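You operate a simulated robot arm through the tools that you are given. There is no shell and no other tool.

The job below is to be done with a simulated two-armed robot. You get a single attempt, and the scene is never put back.

## Task
Take the napkin from the table top and lay it out flat on the worktop under the window.

It is judged by the outcome, as a careful person would: the job done as asked, and still so three seconds after it is handed in. It fails if anything else is knocked over, pushed out of place, dropped, spilled or broken. Flat cloth is picked up by pressing the open fingertips on it (5 to 10 N) and closing them slowly along it; thin cloth reads only 2 to 8 mm in the jaws.

## Robot
Two 7-joint arms with two-finger grippers on one trunk, on a base that moves. Base frame: it is fixed to the floor where the robot stands at the start and does not move with it; the origin is under the middle of the robot, x ahead of it, y to its left, z up. Readings come in mm, degrees, newtons and seconds.
The left shoulder is at the start at [45, 164, 1105], the right one opposite. With the tool pointing down near the work surface each hand reaches from about 220 to 720 mm from the robot's upright axis, wherever it stands, measured 20 degrees to its own side. Places, roughly: worktop under the window [-1100, -500, 900]. Payload 2.45 kg a hand.
The TCP of each hand is the grasp point between the finger pads, 26 mm short of the fingertips. In the tool frame z runs along the fingers and y along their closing line. The gripper opens to 96 mm; its body begins 69 mm behind the TCP.
Orientation is told as [roll, pitch, yaw] about the base's x, y, z axes, in that order, counted from this pose: with the fingers straight down and closing along the base's y, the tool's x points along the base's -x, its y along +y and its z along -z.

## Interface
- The arms move only by the tool send_rows. It takes "left_deltas", "right_deltas" or both (then of equal length, played together; a hand with none holds still); each is one flat list of numbers, 7 for each row, row after row: the shift along the tool's x, y, z in cm, then the turn, a rotation vector about the tool's x, y, z in degrees, then the opening in per cent of the stroke, from 0 (shut) to 100 (fully open). In form: [dx, dy, dz, wx, wy, wz, fingers, dx, dy, dz, wx, wy, wz, fingers, ...]. A call has 1 to 20 rows; each row is the pose to reach, as a shift and turn from the pose commanded when the call began, along the tool's axes at that moment. Each row takes 0.2 s and may step no farther than 50 mm and 8.6 degrees from the row before; otherwise, or with a gripper value out of range, the whole call is refused. A pose out of reach is approached as far as the arm can. The call stops where the force on the tool passes 40 N (or 10 N more than at its start, if that is more) or the arm is blocked; 0.2 s more then pass. The fingers move at their own pace (about 119.9 mm/s each) and stop on an object; they squeeze with about 35 N. The grip force told is the motor's: it shows also when the fingers shut on nothing. Time passes only in rows, and 0.2 s behind the last, so rows that repeat a pose let the fingers close. The reply holds the time, the measured pose of the TCP, the force on the tool along the base axes, the opening and the grip force, in the units named above and with some noise, with the torque about the TCP (base axes, N m) and any sound that the robot's microphone picked up, and new pictures: "pictures" is both (left out), scene, wrist or none (wrist: the cameras of the hands that moved).
- Cameras (640 x 400 px; columns grow to the right, rows downward): "scene" is now at [116.2, 19.6, 1550]; the picture's right is [0.25, -0.97, 0.00], its down [-0.87, -0.23, -0.44] and it looks along [0.42, 0.11, -0.90] (base axes); focal length 284 px, centre (320, 200). "left" rides on the left gripper at [82, -3, -98] in its tool frame; the picture's right is [0.04, 1.00, 0.00], its down [-0.73, 0.03, -0.68] and it looks along [-0.68, 0.03, 0.73] (tool axes); focal length 256 px, centre (320, 200). "right" rides on the right gripper at [82, 3, -98] in its tool frame; the picture's right is [-0.04, 1.00, 0.00], its down [-0.73, -0.03, -0.68] and it looks along [-0.68, -0.03, 0.73] (tool axes); focal length 256 px, centre (320, 200). There is no depth. A picture from a camera that has moved, and an enlarged one, comes with that camera's place and axes in the base frame and with its lens. The place of the scene camera against the robot may be out by one fixed shift of up to 18 mm in any direction.
- lift_body(by): moves the trunk up (or, below 0, down) by that many mm; the arms and the scene camera ride with it, the base frame stays. It gives what a move gives, with no picture.
- roll_base(legs): drives the robot by 1 to 6 legs, each [ahead, left, turn to the left] in mm, mm and degrees, along the robot's own axes; the way and the turn of a leg run together, so that a leg with both is an arc; at most 1500 mm and 180 degrees a leg. The arms and the cameras ride along, it lands a little off, and it stops where it bumps. It gives what a move gives, and a new picture of the scene camera.
- pan_tilt(pan, tilt): turns the head with the scene camera to pan (to the left, within 120 degrees either way) and tilt (down, from -29 to 69), counted from straight ahead of the robot (the tilt from the chest, where the trunk bows). It gives what a move gives, and a new picture of the scene camera.
- inspect(camera, box): a new picture of the part [left, top, right, bottom] of that camera's present view, enlarged. The clock stands still meanwhile.
- finish_job(): hands the job in; it is judged then, once.

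Nothing tells you exact positions but the pictures and the camera data. Unless the task says otherwise, let go and move clear before handing in.

The tools are called after "Call:" as a command line: name --argument value ..., lists and objects as JSON in quotes. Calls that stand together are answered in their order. send_rows: Moves the arms, as the interface text tells. Its arguments: {"type":"object","properties":{"left_deltas":{"type":"array","items":{"type":"number"}},"right_deltas":{"type":"array","items":{"type":"number"}},"pictures":{"type":"string","enum":["both","scene","wrist","none"]}},"required":[]} The other tools are called the same way: lift_body (by) moves the trunk up or down; roll_base (legs) drives the base; pan_tilt (pan, tilt) turns the head that bears the scene camera; inspect (camera, box) takes an enlarged picture of a part of a camera's view; finish_job () hands the job in.

At the start:

```text
time: 0.0
left_position: [384.4, 346.3, 894.9]
left_orientation: [0.1, 0.1, 0.0]
left_ft_force: [-0.3, 0.7, -0.6]
left_wrist_torque: [0.0, -0.04, -0.02]
left_finger_gap: 95.9
left_gripper_force: 0.1
right_position: [382.0, -30.5, 885.1]
right_orientation: [-0.1, 0.0, 0.1]
right_ft_force: [-0.5, 0.7, 0.0]
right_wrist_torque: [-0.05, -0.01, 0.01]
right_finger_gap: 96.0
right_gripper_force: 0.1
trunk travel left (down, up): [-275.0, 292.0]
robot x, y, heading: [0.8, 1.3, 0.2]
head pan, tilt (commanded): [14.5, 63.8]
```

scene: 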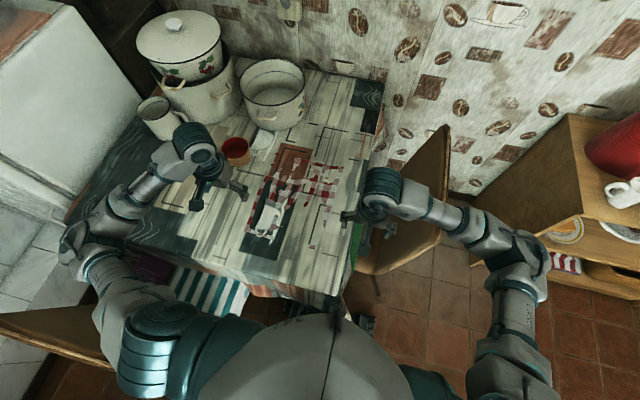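
right: 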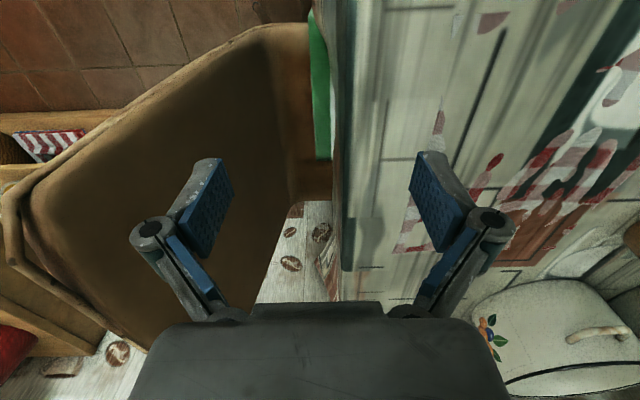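
left: 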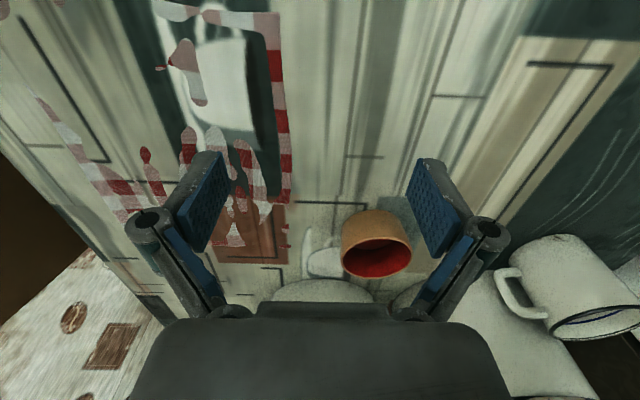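

I see a table with pots, a small red cup and a red-and-white checked napkin lying between the two hands. I'll look closer before moving anything.

Call:
inspect --camera "scene" --box '[200, 110, 400, 260]'

Call:
inspect --camera "left" --box '[0, 0, 400, 270]'

Call:
inspect --camera "right" --box '[300, 0, 640, 300]'

```text
2.67 times, centred on (300, 185) of scene
camera zoom: at [116.2, 19.6, 1550.0], right [0.25, -0.97, 0.0], down [-0.87, -0.23, -0.44], along [0.42, 0.11, -0.9], focal length 757 px, centre (373, 240)
```

zoom: 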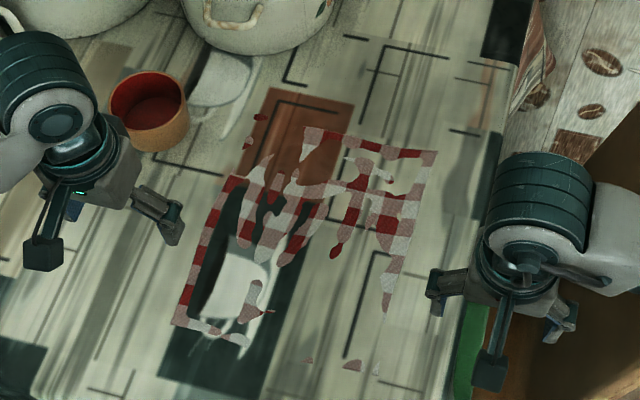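

```text
1.48 times, centred on (200, 135) of left
camera zoom: at [302.9, 343.7, 992.1], right [-0.04, 1.0, 0.0], down [0.73, 0.03, 0.68], along [0.68, 0.03, -0.73], focal length 379 px, centre (498, 296)
```

zoom: 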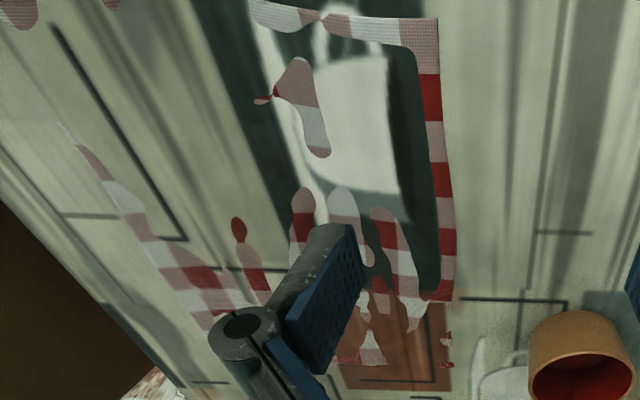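

```text
1.33 times, centred on (470, 150) of right
camera zoom: at [300.3, -28.1, 985.1], right [0.04, 1.0, 0.0], down [0.73, -0.03, 0.68], along [0.68, -0.03, -0.73], focal length 341 px, centre (120, 267)
```

zoom: 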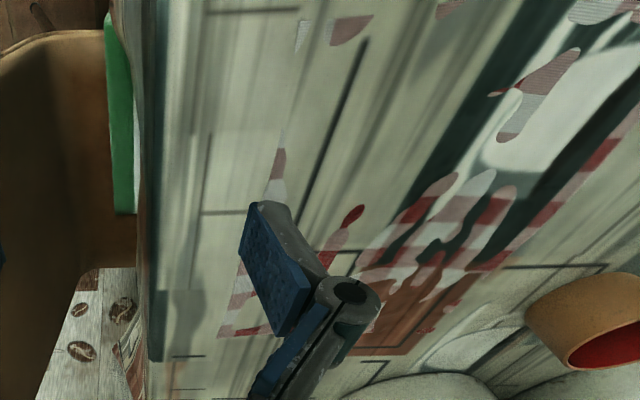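

The napkin lies about x 337–630, y 72–305 on the table (height about 745, still to be felt out). Before grasping I'll look around for the worktop and what stands in the way.

Call:
pan_tilt --pan -120 --tilt 25

Call:
pan_tilt --pan -70 --tilt 35

Call:
pan_tilt --pan 120 --tilt 30

Call:
pan_tilt --pan 60 --tilt 45

```text
time: 2.2
left_position: [382.1, 345.4, 896.3]
left_orientation: [0.0, -0.1, 0.0]
left_ft_force: [0.7, 0.4, 0.7]
left_wrist_torque: [0.01, -0.01, 0.02]
left_finger_gap: 96.1
left_gripper_force: 0.0
right_position: [378.9, -32.2, 887.6]
right_orientation: [0.0, -0.1, 0.0]
right_ft_force: [-0.4, 0.2, -0.7]
right_wrist_torque: [0.0, 0.0, 0.01]
right_finger_gap: 96.4
right_gripper_force: 0.0
trunk travel left (down, up): [-275.0, 292.0]
robot x, y, heading: [-0.7, 1.2, 0.1]
head pan, tilt (commanded): [-120.0, 25.0]
camera scene: at [10.0, -75.8, 1604.9], right [-0.87, 0.5, 0.0], down [0.21, 0.36, -0.91], along [-0.45, -0.79, -0.42], focal length 284 px, centre (320, 200)
```

scene: 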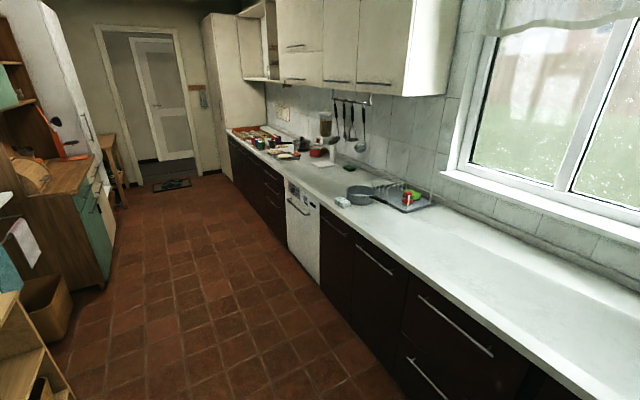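

```text
time: 3.3
left_position: [381.9, 346.1, 897.6]
left_orientation: [0.0, 0.0, 0.0]
left_ft_force: [-0.2, -0.1, -0.2]
left_wrist_torque: [-0.01, -0.02, 0.02]
left_finger_gap: 95.9
left_gripper_force: 0.0
right_position: [378.9, -32.2, 887.4]
right_orientation: [0.0, -0.1, 0.1]
right_ft_force: [-0.2, -0.4, 0.4]
right_wrist_torque: [0.04, 0.0, 0.01]
right_finger_gap: 96.1
right_gripper_force: 0.1
trunk travel left (down, up): [-275.0, 292.0]
robot x, y, heading: [-3.1, 0.8, -0.1]
head pan, tilt (commanded): [-70.0, 35.0]
camera scene: at [86.0, -78.9, 1588.9], right [-0.94, -0.34, 0.0], down [-0.2, 0.54, -0.82], along [0.28, -0.77, -0.57], focal length 284 px, centre (320, 200)
```

scene: 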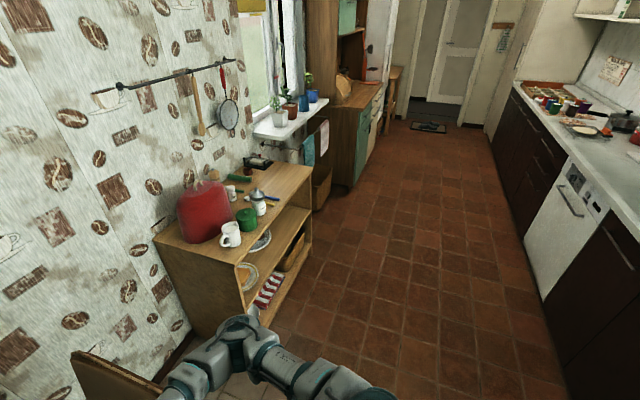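

```text
time: 6.2
left_position: [381.4, 346.1, 895.9]
left_orientation: [0.0, -0.1, 0.0]
left_ft_force: [-0.2, -1.0, 0.1]
left_wrist_torque: [-0.01, 0.02, -0.01]
left_finger_gap: 95.9
left_gripper_force: 0.0
right_position: [379.5, -31.4, 887.2]
right_orientation: [0.0, -0.1, 0.0]
right_ft_force: [0.8, 0.4, -0.1]
right_wrist_torque: [0.02, -0.02, -0.01]
right_finger_gap: 95.8
right_gripper_force: 0.1
trunk travel left (down, up): [-275.0, 292.0]
robot x, y, heading: [-0.9, 3.3, -0.1]
head pan, tilt (commanded): [120.0, 30.0]
camera scene: at [10.8, 82.5, 1596.6], right [0.87, 0.5, 0.0], down [0.25, -0.43, -0.87], along [-0.43, 0.75, -0.5], focal length 284 px, centre (320, 200)
```

scene: 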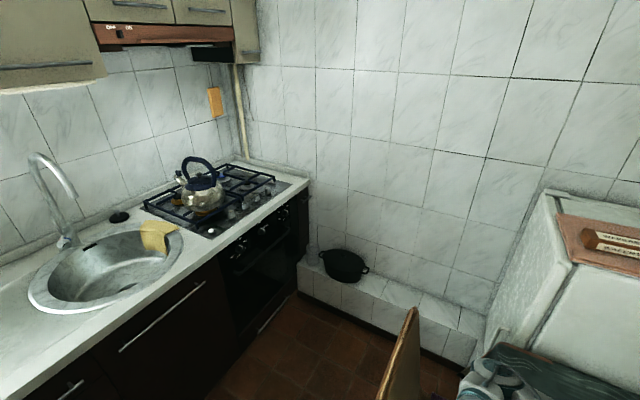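

```text
time: 7.5
left_position: [382.1, 346.8, 896.7]
left_orientation: [0.0, -0.1, 0.0]
left_ft_force: [0.1, 0.6, 0.4]
left_wrist_torque: [0.01, 0.02, 0.0]
left_finger_gap: 96.0
left_gripper_force: 0.0
right_position: [378.1, -31.9, 887.8]
right_orientation: [0.1, -0.1, -0.1]
right_ft_force: [0.2, 0.1, 0.2]
right_wrist_torque: [-0.02, -0.02, -0.04]
right_finger_gap: 95.8
right_gripper_force: 0.1
trunk travel left (down, up): [-275.0, 292.0]
robot x, y, heading: [-0.6, -1.2, 0.1]
head pan, tilt (commanded): [60.0, 45.0]
camera scene: at [96.5, 74.6, 1573.7], right [0.87, -0.5, 0.0], down [-0.36, -0.61, -0.7], along [0.35, 0.61, -0.71], focal length 284 px, centre (320, 200)
```

scene: 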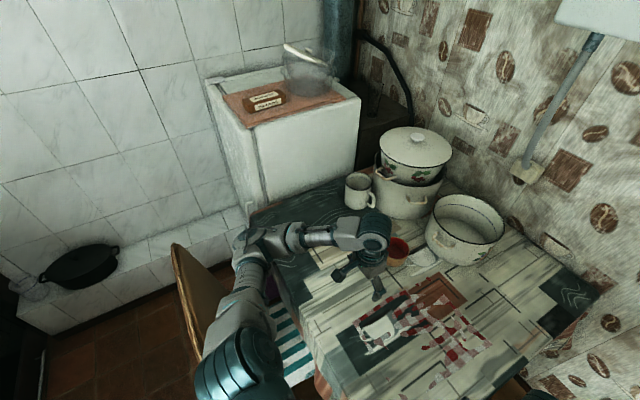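

The worktop is behind me (front edge about x −740, back wall about −1347, z about 900); it is clear from y −1000 to 0, with the pan and tray beyond y −1100 and the sink at y +100. I'll look back at the napkin and bring both hands over its near corners, staying about 60 mm above the table.

Call:
pan_tilt --pan 14.5 --tilt 63.8

Call:
send_rows --left_deltas '[0.5, -1.4, 1.3, 0, 0, 0, 42, 0.9, -2.8, 2.6, 0, 0, 0, 42, 1.3, -4.3, 3.9, 0, 0, 0, 42, 1.7, -5.7, 5.2, 0, 0, 0, 42, 2.2, -7.1, 6.5, 0, 0, 0, 42, 2.2, -7.1, 6.5, 0, 0, 0, 42]' --right_deltas '[0.4, 2.8, 1.1, 0, 0, 0, 42, 0.8, 5.6, 2.3, 0, 0, 0, 42, 1.1, 8.3, 3.4, 0, 0, 0, 42, 1.5, 11.1, 4.6, 0, 0, 0, 42, 1.9, 13.8, 5.7, 0, 0, 0, 42, 1.9, 13.8, 5.7, 0, 0, 0, 42]' --pictures "both"

```text
time: 8.6
left_position: [382.5, 346.5, 896.8]
left_orientation: [0.0, -0.1, 0.1]
left_ft_force: [0.2, 0.1, 0.6]
left_wrist_torque: [0.0, 0.02, -0.02]
left_finger_gap: 96.0
left_gripper_force: 0.1
right_position: [378.9, -32.1, 886.6]
right_orientation: [0.0, -0.1, 0.0]
right_ft_force: [0.1, 0.0, -0.6]
right_wrist_torque: [-0.04, -0.01, -0.01]
right_finger_gap: 96.0
right_gripper_force: 0.1
trunk travel left (down, up): [-275.0, 292.0]
robot x, y, heading: [-0.1, -0.1, 0.1]
head pan, tilt (commanded): [14.5, 63.8]
camera scene: at [116.1, 19.6, 1550.0], right [0.25, -0.97, 0.0], down [-0.87, -0.23, -0.44], along [0.42, 0.11, -0.9], focal length 284 px, centre (320, 200)
```

scene: 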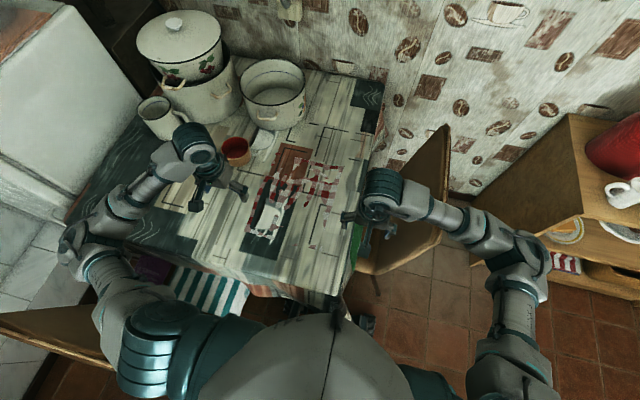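

```text
time: 10.0
left_position: [360.3, 276.1, 831.1]
left_orientation: [-0.1, -0.1, 0.1]
left_ft_force: [0.5, 0.4, -0.1]
left_wrist_torque: [-0.03, 0.0, 0.0]
left_finger_gap: 40.3
left_gripper_force: 0.0
right_position: [358.6, 106.8, 830.8]
right_orientation: [0.0, -0.1, 0.0]
right_ft_force: [1.0, -0.4, -0.6]
right_wrist_torque: [0.01, 0.0, -0.01]
right_finger_gap: 40.4
right_gripper_force: 0.1
trunk travel left (down, up): [-275.0, 292.0]
robot x, y, heading: [3.9, 3.7, -0.1]
head pan, tilt (commanded): [14.5, 63.8]
camera scene: at [116.1, 20.8, 1550.0], right [0.25, -0.97, 0.0], down [-0.87, -0.23, -0.44], along [0.42, 0.11, -0.9], focal length 284 px, centre (320, 200)
camera right: at [277.3, 108.4, 929.7], right [0.04, 1.0, 0.0], down [0.73, -0.03, 0.68], along [0.68, -0.03, -0.73], focal length 256 px, centre (320, 200)
camera left: at [278.0, 272.2, 928.5], right [-0.04, 1.0, 0.0], down [0.73, 0.03, 0.68], along [0.68, 0.03, -0.73], focal length 256 px, centre (320, 200)
```

scene: 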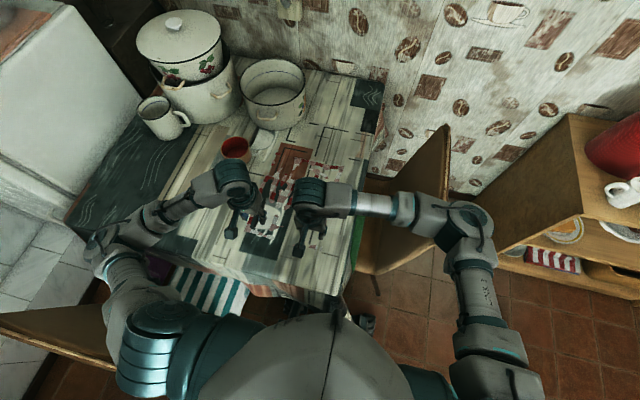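
right: 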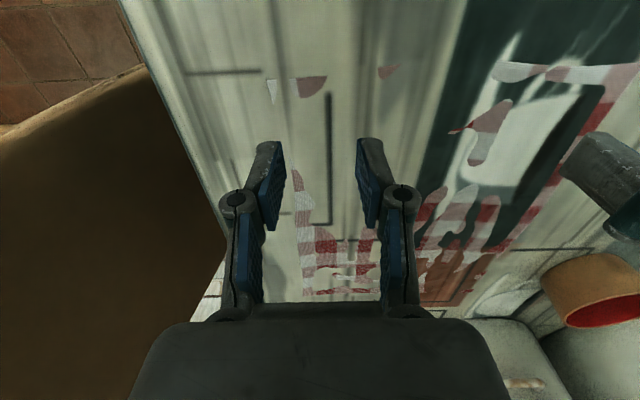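
left: 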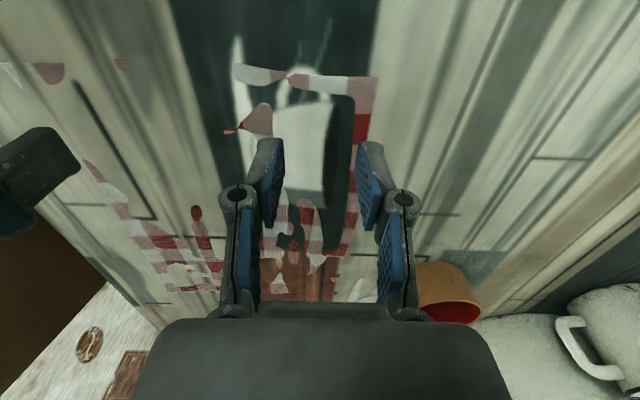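

Call:
inspect --camera "left" --box '[60, 20, 440, 310]'

Call:
inspect --camera "right" --box '[220, 20, 600, 310]'

Call:
inspect --camera "scene" --box '[210, 130, 360, 270]'

```text
1.38 times, centred on (250, 165) of left
camera zoom: at [278.0, 272.2, 928.5], right [-0.04, 1.0, 0.0], down [0.73, 0.03, 0.68], along [0.68, 0.03, -0.73], focal length 353 px, centre (417, 248)
```

zoom: 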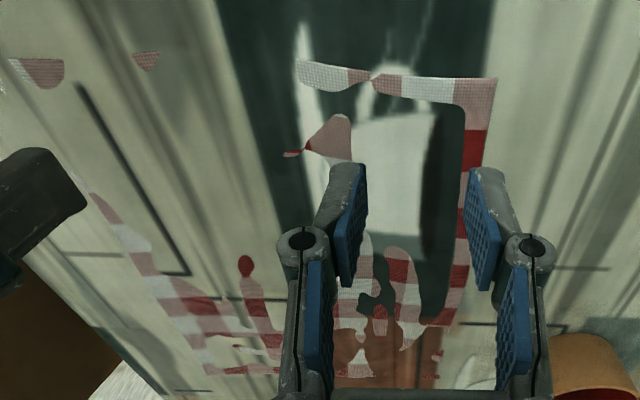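

```text
1.38 times, centred on (410, 165) of right
camera zoom: at [277.3, 108.4, 929.7], right [0.04, 1.0, 0.0], down [0.73, -0.03, 0.68], along [0.68, -0.03, -0.73], focal length 353 px, centre (196, 248)
```

zoom: 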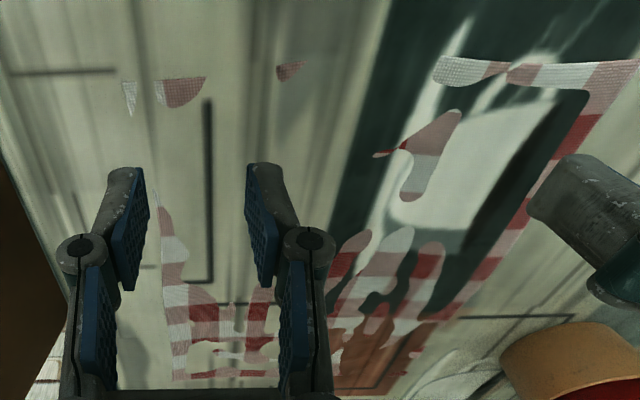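

```text
2.86 times, centred on (285, 200) of scene
camera zoom: at [116.1, 20.8, 1550.0], right [0.25, -0.97, 0.0], down [-0.87, -0.23, -0.44], along [0.42, 0.11, -0.9], focal length 811 px, centre (420, 200)
```

zoom: 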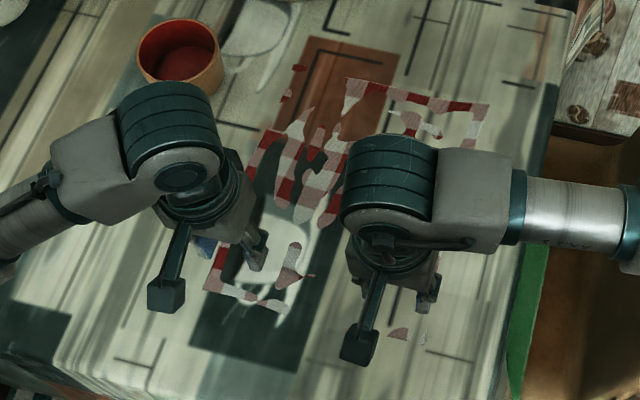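

The two wrist views agree: table at about z 750, napkin about x 333–633 and y 71–312, apparently unfolded. I'll shift both hands slightly toward the near corners and go down to just above the cloth.

Call:
send_rows --left_deltas '[0.4, 0.3, 1.5, 0, 0, 0, 42, 0.7, 0.5, 3.0, 0, 0, 0, 42, 1.0, 0.7, 4.2, 0, 0, 0, 42, 1.0, 0.7, 4.5, 0, 0, 0, 42, 1.0, 0.7, 4.5, 0, 0, 0, 42]' --right_deltas '[0.4, -0.3, 1.5, 0, 0, 0, 42, 0.7, -0.5, 3.0, 0, 0, 0, 42, 0.9, -0.7, 4.2, 0, 0, 0, 42, 0.9, -0.7, 4.5, 0, 0, 0, 42, 0.9, -0.7, 4.5, 0, 0, 0, 42]' --pictures "wrist"

```text
time: 11.2
left_position: [350.2, 281.4, 786.3]
left_orientation: [-0.1, -0.1, 0.0]
left_ft_force: [0.3, 0.9, 0.6]
left_wrist_torque: [-0.01, 0.0, 0.04]
left_finger_gap: 40.2
left_gripper_force: 0.1
right_position: [352.1, 97.8, 785.1]
right_orientation: [0.0, -0.1, 0.0]
right_ft_force: [0.1, 0.0, -0.1]
right_wrist_torque: [0.0, -0.03, 0.0]
right_finger_gap: 40.3
right_gripper_force: 0.0
trunk travel left (down, up): [-275.0, 292.0]
robot x, y, heading: [0.1, 0.6, 0.3]
head pan, tilt (commanded): [14.5, 63.8]
camera right: at [269.4, 101.4, 883.6], right [0.04, 1.0, 0.0], down [0.73, -0.03, 0.68], along [0.68, -0.03, -0.73], focal length 256 px, centre (320, 200)
camera left: at [268.2, 278.0, 882.8], right [-0.04, 1.0, 0.0], down [0.73, 0.03, 0.68], along [0.68, 0.03, -0.73], focal length 256 px, centre (320, 200)
```

right: 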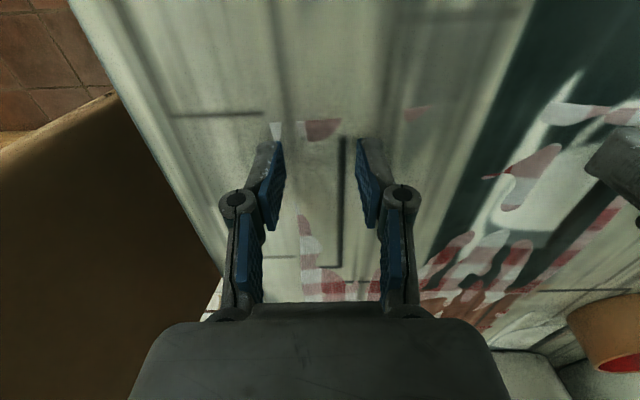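
left: 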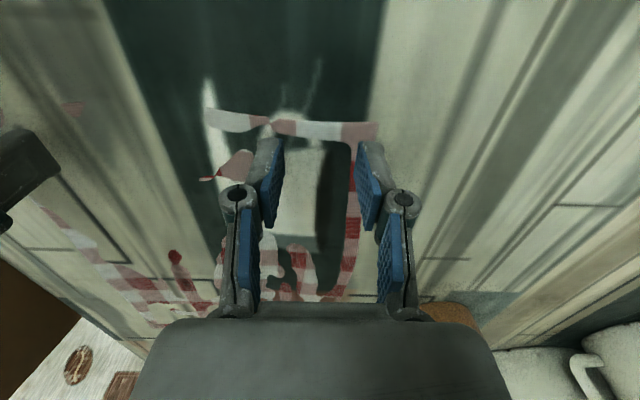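

Both fingertips are about 10 mm above the cloth near the two near corners. I'll lower slowly and watch the force.

Call:
send_rows --left_deltas '[0, 0, 0.2, 0, 0, 0, 42, 0, 0, 0.4, 0, 0, 0, 42, 0, 0, 0.6, 0, 0, 0, 42, 0, 0, 0.8, 0, 0, 0, 42]' --right_deltas '[0, 0, 0.2, 0, 0, 0, 42, 0, 0, 0.4, 0, 0, 0, 42, 0, 0, 0.6, 0, 0, 0, 42, 0, 0, 0.8, 0, 0, 0, 42]' --pictures "none"

```text
time: 12.2
left_position: [350.9, 283.3, 778.1]
left_orientation: [0.0, -0.1, 0.0]
left_ft_force: [-1.4, -0.5, 0.5]
left_wrist_torque: [0.01, -0.01, 0.01]
left_finger_gap: 40.1
left_gripper_force: 0.1
right_position: [351.3, 98.5, 776.8]
right_orientation: [0.1, -0.2, 0.1]
right_ft_force: [0.4, -0.3, 0.2]
right_wrist_torque: [-0.02, -0.01, 0.0]
right_finger_gap: 40.2
right_gripper_force: 0.0
trunk travel left (down, up): [-275.0, 292.0]
robot x, y, heading: [-3.1, -3.0, -0.0]
head pan, tilt (commanded): [14.5, 63.8]
```

Call:
send_rows --left_deltas '[0, 0, 0.15, 0, 0, 0, 42, 0, 0, 0.3, 0, 0, 0, 42, 0, 0, 0.4, 0, 0, 0, 42]' --right_deltas '[0, 0, 0.15, 0, 0, 0, 42, 0, 0, 0.3, 0, 0, 0, 42, 0, 0, 0.4, 0, 0, 0, 42]' --pictures "none"

```text
time: 13.0
left_position: [349.6, 280.8, 776.2]
left_orientation: [0.0, -0.3, 0.0]
left_ft_force: [1.1, -2.0, 22.1]
left_wrist_torque: [-0.28, 0.09, 0.03]
left_finger_gap: 41.5
left_gripper_force: 7.2
right_position: [351.6, 98.9, 775.2]
right_orientation: [0.2, -0.4, -0.1]
right_ft_force: [2.6, 3.4, 24.2]
right_wrist_torque: [0.41, -0.01, -0.06]
right_finger_gap: 42.8
right_gripper_force: 6.6
trunk travel left (down, up): [-275.0, 292.0]
robot x, y, heading: [2.6, -2.9, 0.1]
head pan, tilt (commanded): [14.5, 63.8]
```

Contact is a little too firm (22–24 N). I'll ease off about 1.5 mm and read the force again.

Call:
send_rows --left_deltas '[0, 0, -0.13, 0, 0, 0, 42, 0, 0, -0.13, 0, 0, 0, 42]' --right_deltas '[0, 0, -0.15, 0, 0, 0, 42, 0, 0, -0.15, 0, 0, 0, 42]' --pictures "none"

```text
time: 13.6
left_position: [349.6, 282.1, 777.0]
left_orientation: [0.0, -0.2, 0.0]
left_ft_force: [2.7, -4.8, 22.6]
left_wrist_torque: [-0.67, 0.1, 0.05]
left_finger_gap: 41.5
left_gripper_force: 7.3
right_position: [351.5, 97.8, 774.3]
right_orientation: [0.0, -0.3, -0.1]
right_ft_force: [0.4, 4.8, 20.1]
right_wrist_torque: [0.48, 0.04, -0.03]
right_finger_gap: 44.7
right_gripper_force: 8.3
trunk travel left (down, up): [-275.0, 292.0]
robot x, y, heading: [3.4, 1.0, -0.4]
head pan, tilt (commanded): [14.5, 63.8]
```

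Call:
send_rows --left_deltas '[0, 0, -0.1, 0, 0, 0, 42, 0, 0, -0.1, 0, 0, 0, 42]' --right_deltas '[0, 0, -0.1, 0, 0, 0, 42, 0, 0, -0.1, 0, 0, 0, 42]' --pictures "none"

```text
time: 14.2
left_position: [347.9, 282.4, 777.1]
left_orientation: [0.0, -0.2, 0.0]
left_ft_force: [-0.7, -3.6, 10.2]
left_wrist_torque: [-0.09, 0.03, -0.01]
left_finger_gap: 40.5
left_gripper_force: 0.4
right_position: [349.9, 97.6, 775.0]
right_orientation: [0.0, -0.2, 0.0]
right_ft_force: [-1.0, 2.5, 20.5]
right_wrist_torque: [0.38, 0.03, 0.06]
right_finger_gap: 42.3
right_gripper_force: 7.1
trunk travel left (down, up): [-275.0, 292.0]
robot x, y, heading: [0.1, -0.1, -0.1]
head pan, tilt (commanded): [14.5, 63.8]
```

Call:
send_rows --left_deltas '[0, 0, -0.02, 0, 0, 0, 42, 0, 0, -0.02, 0, 0, 0, 42]' --right_deltas '[0, 0, -0.09, 0, 0, 0, 42, 0, 0, -0.09, 0, 0, 0, 42]' --pictures "wrist"

```text
time: 14.8
left_position: [348.9, 281.1, 776.6]
left_orientation: [0.1, -0.1, 0.1]
left_ft_force: [-0.3, -1.4, 7.5]
left_wrist_torque: [-0.06, 0.0, 0.0]
left_finger_gap: 40.7
left_gripper_force: 0.4
right_position: [351.1, 99.0, 776.6]
right_orientation: [-0.1, -0.1, 0.0]
right_ft_force: [0.7, 1.9, 12.9]
right_wrist_torque: [0.2, 0.03, -0.04]
right_finger_gap: 40.4
right_gripper_force: 6.2
trunk travel left (down, up): [-275.0, 292.0]
robot x, y, heading: [0.8, 2.8, 0.2]
head pan, tilt (commanded): [14.5, 63.8]
camera right: at [268.9, 101.4, 875.2], right [0.04, 1.0, 0.0], down [0.73, -0.03, 0.68], along [0.68, -0.03, -0.73], focal length 256 px, centre (320, 200)
camera left: at [267.9, 278.5, 873.4], right [-0.04, 1.0, 0.0], down [0.73, 0.03, 0.68], along [0.68, 0.03, -0.73], focal length 256 px, centre (320, 200)
```

right: 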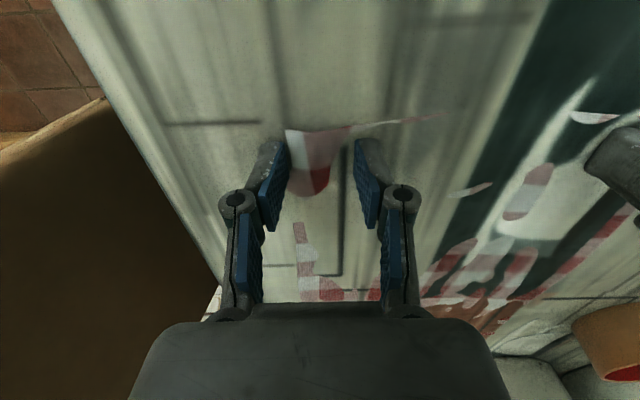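
left: 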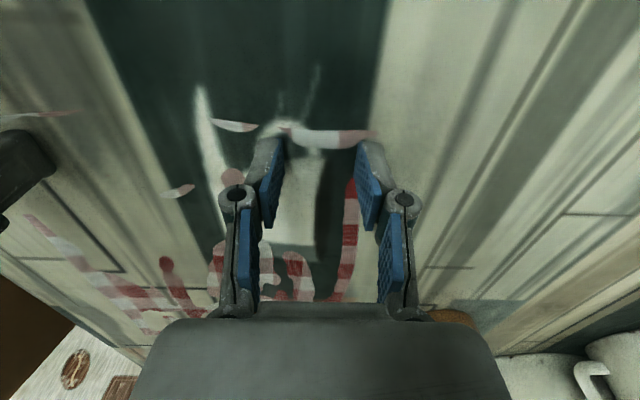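

The cloth is bulging between the fingers and the forces are in range. I'll close slowly in stages, keeping the pressure on.

Call:
send_rows --left_deltas '[0, 0, 0, 0, 0, 0, 38, 0, 0, 0, 0, 0, 0, 34, 0, 0, 0, 0, 0, 0, 30, 0, 0, 0, 0, 0, 0, 26]' --right_deltas '[0, 0, -0.03, 0, 0, 0, 38, 0, 0, -0.03, 0, 0, 0, 34, 0, 0, -0.03, 0, 0, 0, 30, 0, 0, -0.03, 0, 0, 0, 26]' --pictures "wrist"

```text
time: 15.8
left_position: [349.9, 280.7, 775.6]
left_orientation: [0.0, -0.2, 0.1]
left_ft_force: [-0.6, -2.1, 17.4]
left_wrist_torque: [-0.19, 0.07, 0.05]
left_finger_gap: 25.9
left_gripper_force: 0.7
right_position: [350.0, 97.9, 776.1]
right_orientation: [0.0, -0.1, -0.1]
right_ft_force: [-0.4, 1.0, 7.8]
right_wrist_torque: [0.02, 0.05, -0.01]
right_finger_gap: 24.8
right_gripper_force: 0.1
trunk travel left (down, up): [-275.0, 292.0]
robot x, y, heading: [-0.8, 0.6, -0.2]
head pan, tilt (commanded): [14.5, 63.8]
camera right: at [268.9, 101.8, 876.2], right [0.04, 1.0, 0.0], down [0.73, -0.03, 0.68], along [0.68, -0.03, -0.73], focal length 256 px, centre (320, 200)
camera left: at [267.9, 278.3, 874.0], right [-0.04, 1.0, 0.0], down [0.73, 0.03, 0.68], along [0.68, 0.03, -0.73], focal length 256 px, centre (320, 200)
```

right: 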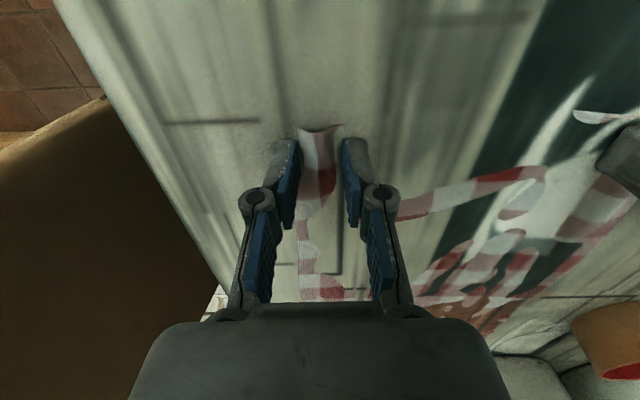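
left: 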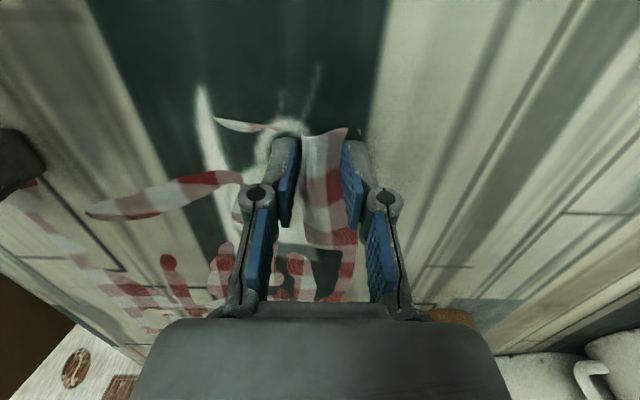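

The folds are rising between the fingers on both sides. I'll keep closing to a full grip.

Call:
send_rows --left_deltas '[0, 0, -0.05, 0, 0, 0, 22, 0, 0, -0.05, 0, 0, 0, 18, 0, 0, -0.05, 0, 0, 0, 14, 0, 0, -0.05, 0, 0, 0, 10]' --right_deltas '[0, 0, 0, 0, 0, 0, 22, 0, 0, 0, 0, 0, 0, 18, 0, 0, 0, 0, 0, 0, 14, 0, 0, 0, 0, 0, 0, 10]' --pictures "wrist"

```text
time: 16.8
left_position: [349.0, 281.7, 777.6]
left_orientation: [-0.1, -0.1, 0.0]
left_ft_force: [-0.3, -2.0, 7.6]
left_wrist_torque: [-0.06, 0.05, 0.0]
left_finger_gap: 9.8
left_gripper_force: 0.0
right_position: [351.6, 99.4, 777.7]
right_orientation: [-0.1, 0.0, 0.0]
right_ft_force: [0.0, 2.5, 8.3]
right_wrist_torque: [0.03, 0.05, -0.01]
right_finger_gap: 9.6
right_gripper_force: 0.0
trunk travel left (down, up): [-275.0, 292.0]
robot x, y, heading: [-1.6, 1.5, 0.2]
head pan, tilt (commanded): [14.5, 63.8]
camera right: at [269.1, 102.2, 875.9], right [0.04, 1.0, 0.0], down [0.73, -0.03, 0.68], along [0.68, -0.03, -0.73], focal length 256 px, centre (320, 200)
camera left: at [267.7, 278.8, 874.1], right [-0.04, 1.0, 0.0], down [0.73, 0.03, 0.68], along [0.68, 0.03, -0.73], focal length 256 px, centre (320, 200)
```

right: 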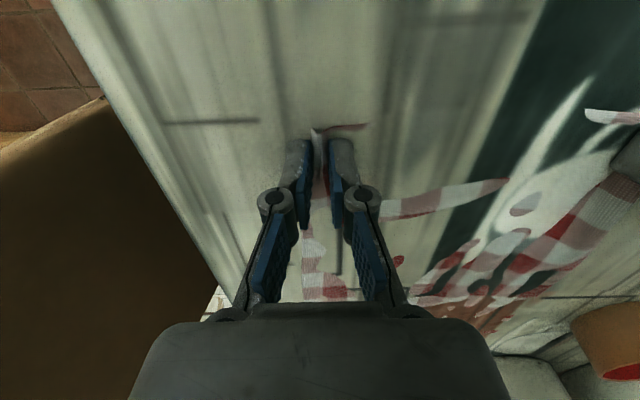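
left: 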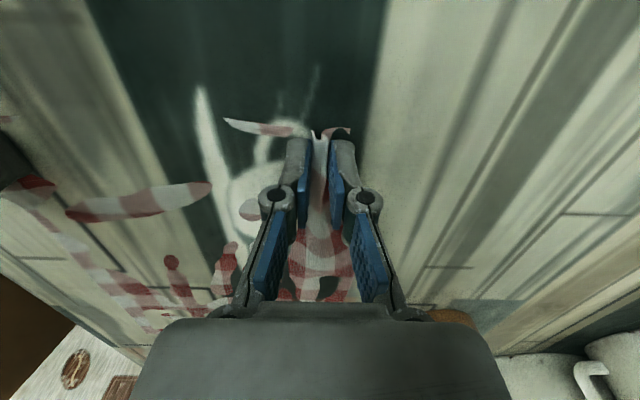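

Call:
send_rows --left_deltas '[0, 0, 0, 0, 0, 0, 6, 0, 0, 0, 0, 0, 0, 3, 0, 0, 0, 0, 0, 0, 0, 0, 0, 0, 0, 0, 0, 0]' --right_deltas '[0, 0, 0, 0, 0, 0, 6, 0, 0, 0, 0, 0, 0, 3, 0, 0, 0, 0, 0, 0, 0, 0, 0, 0, 0, 0, 0, 0]' --pictures "wrist"

```text
time: 17.8
left_position: [349.0, 282.0, 776.4]
left_orientation: [0.0, -0.1, 0.0]
left_ft_force: [0.1, -5.2, 1.3]
left_wrist_torque: [-0.19, -0.02, 0.01]
left_finger_gap: 3.5
left_gripper_force: 30.2
right_position: [350.1, 99.8, 777.0]
right_orientation: [0.0, -0.1, 0.0]
right_ft_force: [0.4, 2.5, 0.9]
right_wrist_torque: [0.2, 0.04, 0.06]
right_finger_gap: 0.9
right_gripper_force: 28.6
trunk travel left (down, up): [-275.0, 292.0]
robot x, y, heading: [-0.1, 0.8, 0.1]
head pan, tilt (commanded): [14.5, 63.8]
camera right: at [269.6, 102.2, 875.9], right [0.04, 1.0, 0.0], down [0.73, -0.03, 0.68], along [0.68, -0.03, -0.73], focal length 256 px, centre (320, 200)
camera left: at [268.1, 278.8, 874.1], right [-0.04, 1.0, 0.0], down [0.73, 0.03, 0.68], along [0.68, 0.03, -0.73], focal length 256 px, centre (320, 200)
```

right: 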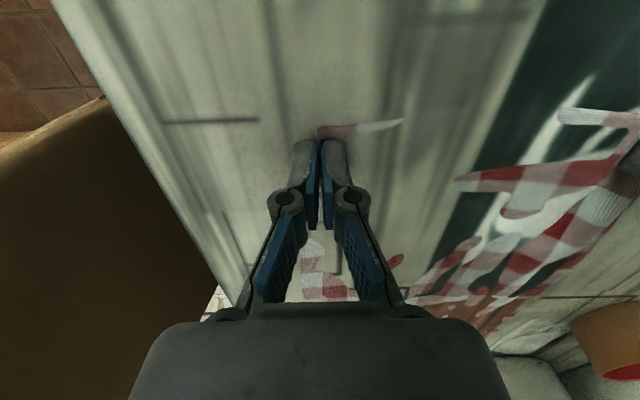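
left: 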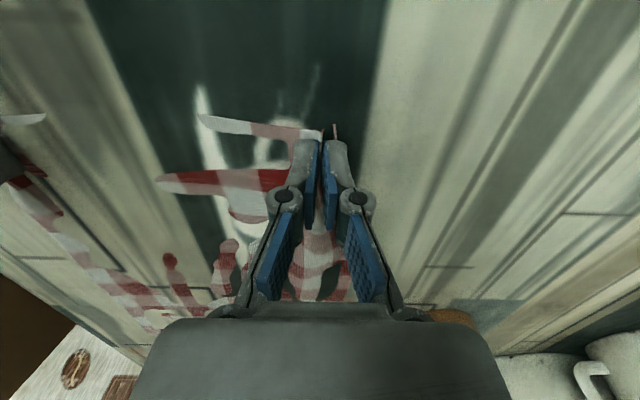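

The left hand reads 3.5 mm (cloth held); the right reads only 0.9 mm, so the fold likely slipped out. I'll look closer.

Call:
inspect --camera "right" --box '[240, 100, 420, 220]'

Call:
inspect --camera "left" --box '[240, 100, 420, 220]'

```text
3.33 times, centred on (330, 160) of right
camera zoom: at [269.6, 102.2, 875.9], right [0.04, 1.0, 0.0], down [0.73, -0.03, 0.68], along [0.68, -0.03, -0.73], focal length 853 px, centre (287, 333)
```

zoom: 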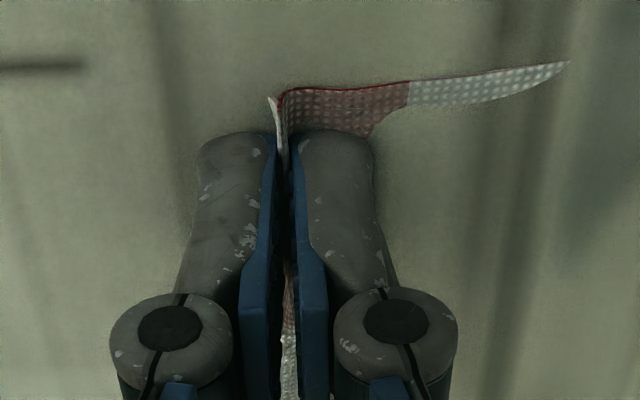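

```text
3.33 times, centred on (330, 160) of left
camera zoom: at [268.1, 278.8, 874.1], right [-0.04, 1.0, 0.0], down [0.73, 0.03, 0.68], along [0.68, 0.03, -0.73], focal length 853 px, centre (287, 333)
```

zoom: 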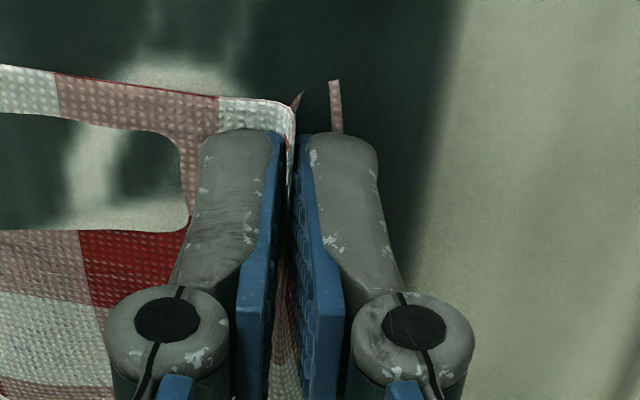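

Cloth is visible between both pairs of pads, though the right has a thin bite. I'll lift both hands 40 mm together and see whether both hold.

Call:
send_rows --left_deltas '[0, 0, -0.5, 0, 0, 0, 0, 0, 0, -1.0, 0, 0, 0, 0, 0, 0, -2.0, 0, 0, 0, 0, 0, 0, -3.0, 0, 0, 0, 0, 0, 0, -4.0, 0, 0, 0, 0]' --right_deltas '[0, 0, -0.5, 0, 0, 0, 0, 0, 0, -1.0, 0, 0, 0, 0, 0, 0, -2.0, 0, 0, 0, 0, 0, 0, -3.0, 0, 0, 0, 0, 0, 0, -4.0, 0, 0, 0, 0]' --pictures "both"

```text
time: 19.0
left_position: [351.1, 282.7, 816.9]
left_orientation: [-0.1, -0.2, 0.0]
left_ft_force: [-1.1, -4.7, -0.7]
left_wrist_torque: [-0.04, 0.02, -0.06]
left_finger_gap: 1.0
left_gripper_force: 29.7
right_position: [351.9, 97.9, 816.5]
right_orientation: [0.0, -0.1, 0.0]
right_ft_force: [-0.9, 5.2, 2.8]
right_wrist_torque: [0.16, -0.03, 0.0]
right_finger_gap: 3.3
right_gripper_force: 31.3
trunk travel left (down, up): [-275.0, 292.0]
robot x, y, heading: [1.0, -3.2, -0.3]
head pan, tilt (commanded): [14.5, 63.8]
camera scene: at [115.8, 20.6, 1550.0], right [0.25, -0.97, 0.0], down [-0.87, -0.23, -0.44], along [0.42, 0.11, -0.9], focal length 284 px, centre (320, 200)
camera right: at [270.4, 101.5, 915.0], right [0.04, 1.0, 0.0], down [0.73, -0.03, 0.68], along [0.68, -0.03, -0.73], focal length 256 px, centre (320, 200)
camera left: at [268.7, 279.2, 914.5], right [-0.04, 1.0, 0.0], down [0.73, 0.03, 0.68], along [0.68, 0.03, -0.73], focal length 256 px, centre (320, 200)
```

scene: 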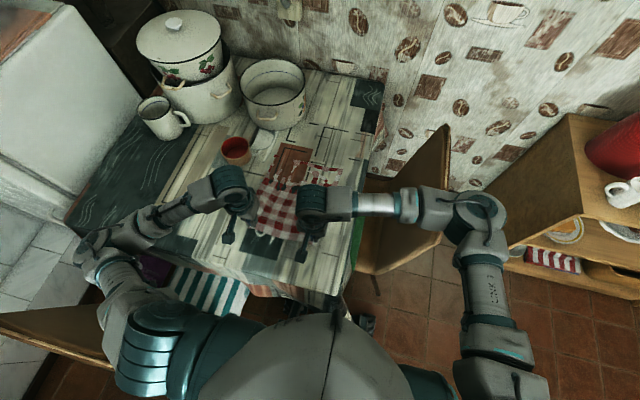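
right: 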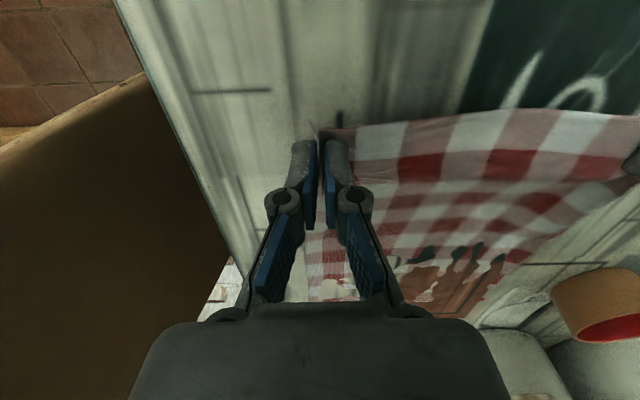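
left: 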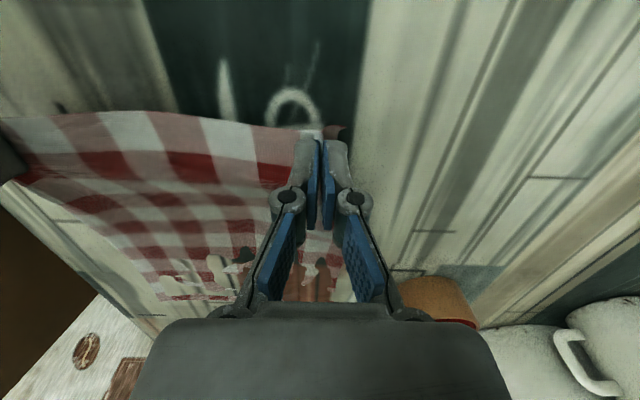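

Both hands hold, and the cloth is stretched between them with about 5 N of tension. I'll bring the hands together a few mm to ease that and lift on.

Call:
send_rows --left_deltas '[0, -0.2, -1.0, 0, 0, 0, 0, 0, -0.4, -2.5, 0, 0, 0, 0, 0, -0.5, -4.5, 0, 0, 0, 0, 0, -0.5, -6.5, 0, 0, 0, 0, 0, -0.5, -8.5, 0, 0, 0, 0, 0, -0.5, -10.5, 0, 0, 0, 0, 0, -0.5, -12.5, 0, 0, 0, 0]' --right_deltas '[0, 0.2, -1.0, 0, 0, 0, 0, 0, 0.4, -2.5, 0, 0, 0, 0, 0, 0.5, -4.5, 0, 0, 0, 0, 0, 0.5, -6.5, 0, 0, 0, 0, 0, 0.5, -8.5, 0, 0, 0, 0, 0, 0.5, -10.5, 0, 0, 0, 0, 0, 0.5, -12.5, 0, 0, 0, 0]' --pictures "both"

```text
time: 20.6
left_position: [349.3, 277.1, 942.3]
left_orientation: [0.0, -0.1, -0.1]
left_ft_force: [-0.2, -0.7, -3.7]
left_wrist_torque: [-0.01, 0.02, -0.02]
left_finger_gap: 2.2
left_gripper_force: 26.8
right_position: [350.4, 102.4, 942.8]
right_orientation: [0.1, -0.2, 0.0]
right_ft_force: [-0.8, 0.1, 0.9]
right_wrist_torque: [-0.01, -0.01, 0.0]
right_finger_gap: 0.5
right_gripper_force: 27.2
trunk travel left (down, up): [-275.0, 292.0]
robot x, y, heading: [-0.8, -1.1, 0.1]
head pan, tilt (commanded): [14.5, 63.8]
camera scene: at [115.5, 20.1, 1550.1], right [0.25, -0.97, 0.0], down [-0.87, -0.23, -0.44], along [0.42, 0.11, -0.9], focal length 284 px, centre (320, 200)
camera right: at [268.9, 106.1, 1041.2], right [0.04, 1.0, 0.0], down [0.73, -0.03, 0.68], along [0.68, -0.03, -0.73], focal length 256 px, centre (320, 200)
camera left: at [268.1, 272.6, 1039.5], right [-0.04, 1.0, 0.0], down [0.73, 0.03, 0.68], along [0.68, 0.03, -0.73], focal length 256 px, centre (320, 200)
```

scene: 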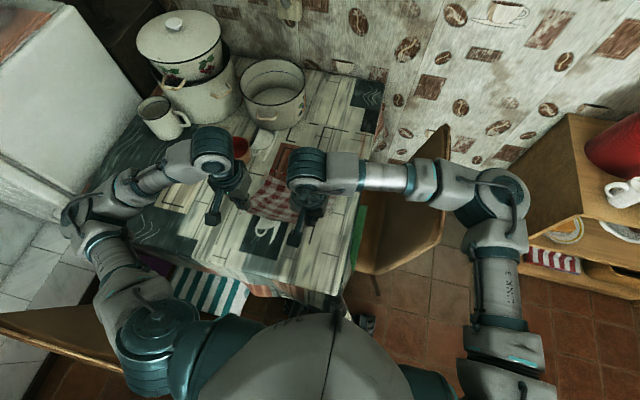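
right: 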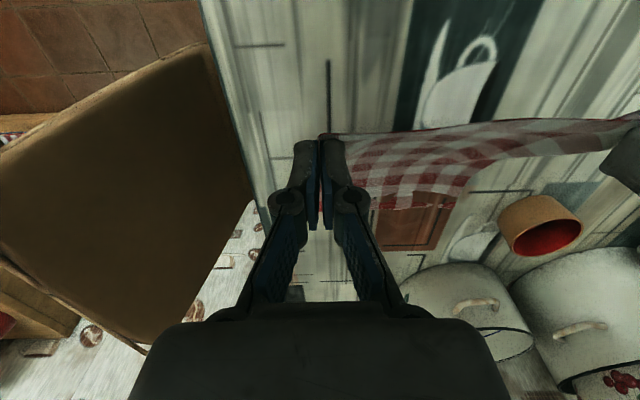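
left: 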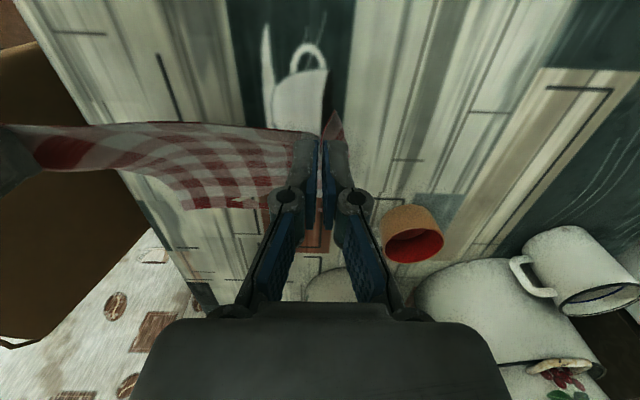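

The napkin hangs from both hands and is coming off the table. I'll raise the trunk to lift its lower edge well clear.

Call:
lift_body --by 280

Call:
inspect --camera "scene" --box '[0, 0, 640, 400]'

Call:
inspect --camera "left" --box '[0, 0, 640, 400]'

Call:
inspect --camera "right" --box '[0, 0, 640, 400]'

```text
time: 23.4
left_position: [349.3, 277.7, 1222.8]
left_orientation: [0.0, -0.2, 0.1]
left_ft_force: [1.4, -0.6, 0.4]
left_wrist_torque: [0.01, 0.0, 0.03]
left_finger_gap: 0.0
left_gripper_force: 28.5
right_position: [351.2, 103.4, 1221.8]
right_orientation: [0.0, -0.1, 0.0]
right_ft_force: [0.1, 0.2, -0.2]
right_wrist_torque: [-0.05, 0.02, -0.03]
right_finger_gap: 0.0
right_gripper_force: 28.4
trunk travel left (down, up): [-555.0, 12.0]
robot x, y, heading: [1.6, 0.1, -0.1]
head pan, tilt (commanded): [14.5, 63.8]
```

```text
1.00 times, centred on (320, 200) of scene (not enlarged: the box is as wide or as high as the picture)
camera zoom: at [53.5, 21.3, 1830.2], right [0.25, -0.97, 0.0], down [-0.87, -0.23, -0.44], along [0.42, 0.11, -0.9], focal length 284 px, centre (320, 200)
```

zoom: 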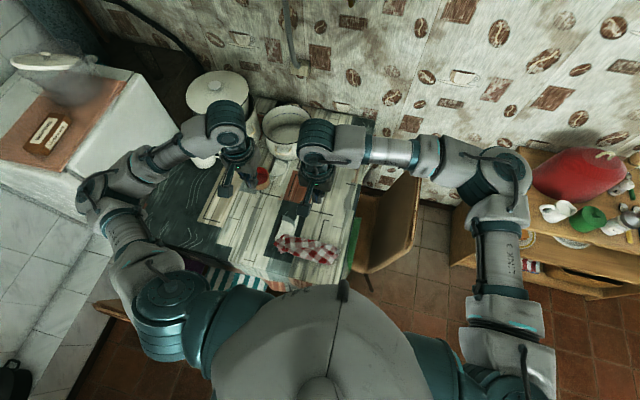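

```text
1.00 times, centred on (320, 200) of left (not enlarged: the box is as wide or as high as the picture)
camera zoom: at [268.5, 274.2, 1319.2], right [-0.04, 1.0, 0.0], down [0.73, 0.03, 0.68], along [0.68, 0.03, -0.73], focal length 256 px, centre (320, 200)
```

zoom: 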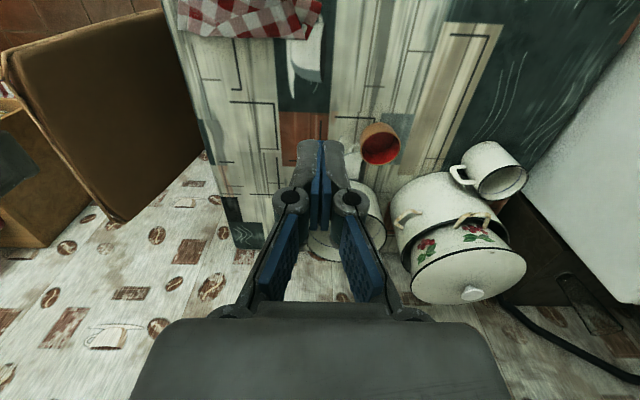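

```text
1.00 times, centred on (320, 200) of right (not enlarged: the box is as wide or as high as the picture)
camera zoom: at [270.0, 107.4, 1320.6], right [0.04, 1.0, 0.0], down [0.73, -0.03, 0.68], along [0.68, -0.03, -0.73], focal length 256 px, centre (320, 200)
```

zoom: 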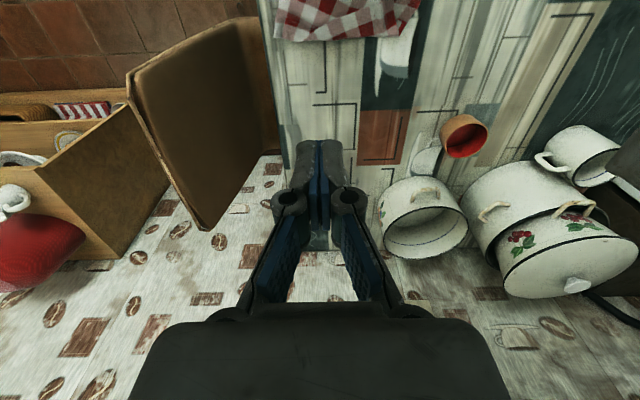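

The napkin slipped out during the fast trunk lift and fell back onto the table near its front edge. I'll lower again and look at how it lies.

Call:
inspect --camera "scene" --box '[230, 190, 380, 290]'

Call:
inspect --camera "left" --box '[150, 0, 400, 120]'

Call:
inspect --camera "right" --box '[220, 0, 470, 120]'

```text
4.00 times, centred on (305, 240) of scene
camera zoom: at [53.5, 21.3, 1830.2], right [0.25, -0.97, 0.0], down [-0.87, -0.23, -0.44], along [0.42, 0.11, -0.9], focal length 1135 px, centre (380, 40)
```

zoom: 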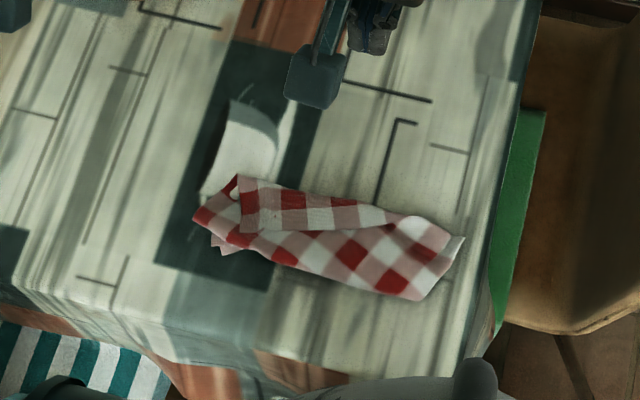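

```text
2.56 times, centred on (275, 60) of left
camera zoom: at [268.5, 274.2, 1319.2], right [-0.04, 1.0, 0.0], down [0.73, 0.03, 0.68], along [0.68, 0.03, -0.73], focal length 655 px, centre (435, 558)
```

zoom: 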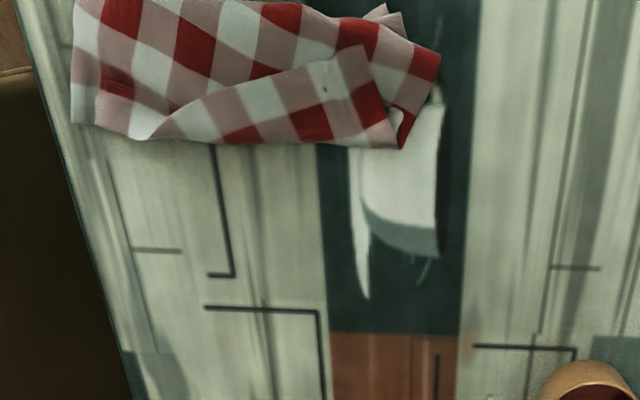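

```text
2.56 times, centred on (345, 60) of right
camera zoom: at [270.0, 107.4, 1320.6], right [0.04, 1.0, 0.0], down [0.73, -0.03, 0.68], along [0.68, -0.03, -0.73], focal length 655 px, centre (256, 558)
```

zoom: 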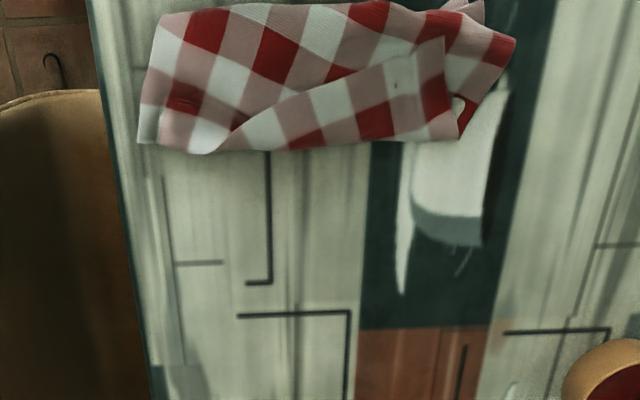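

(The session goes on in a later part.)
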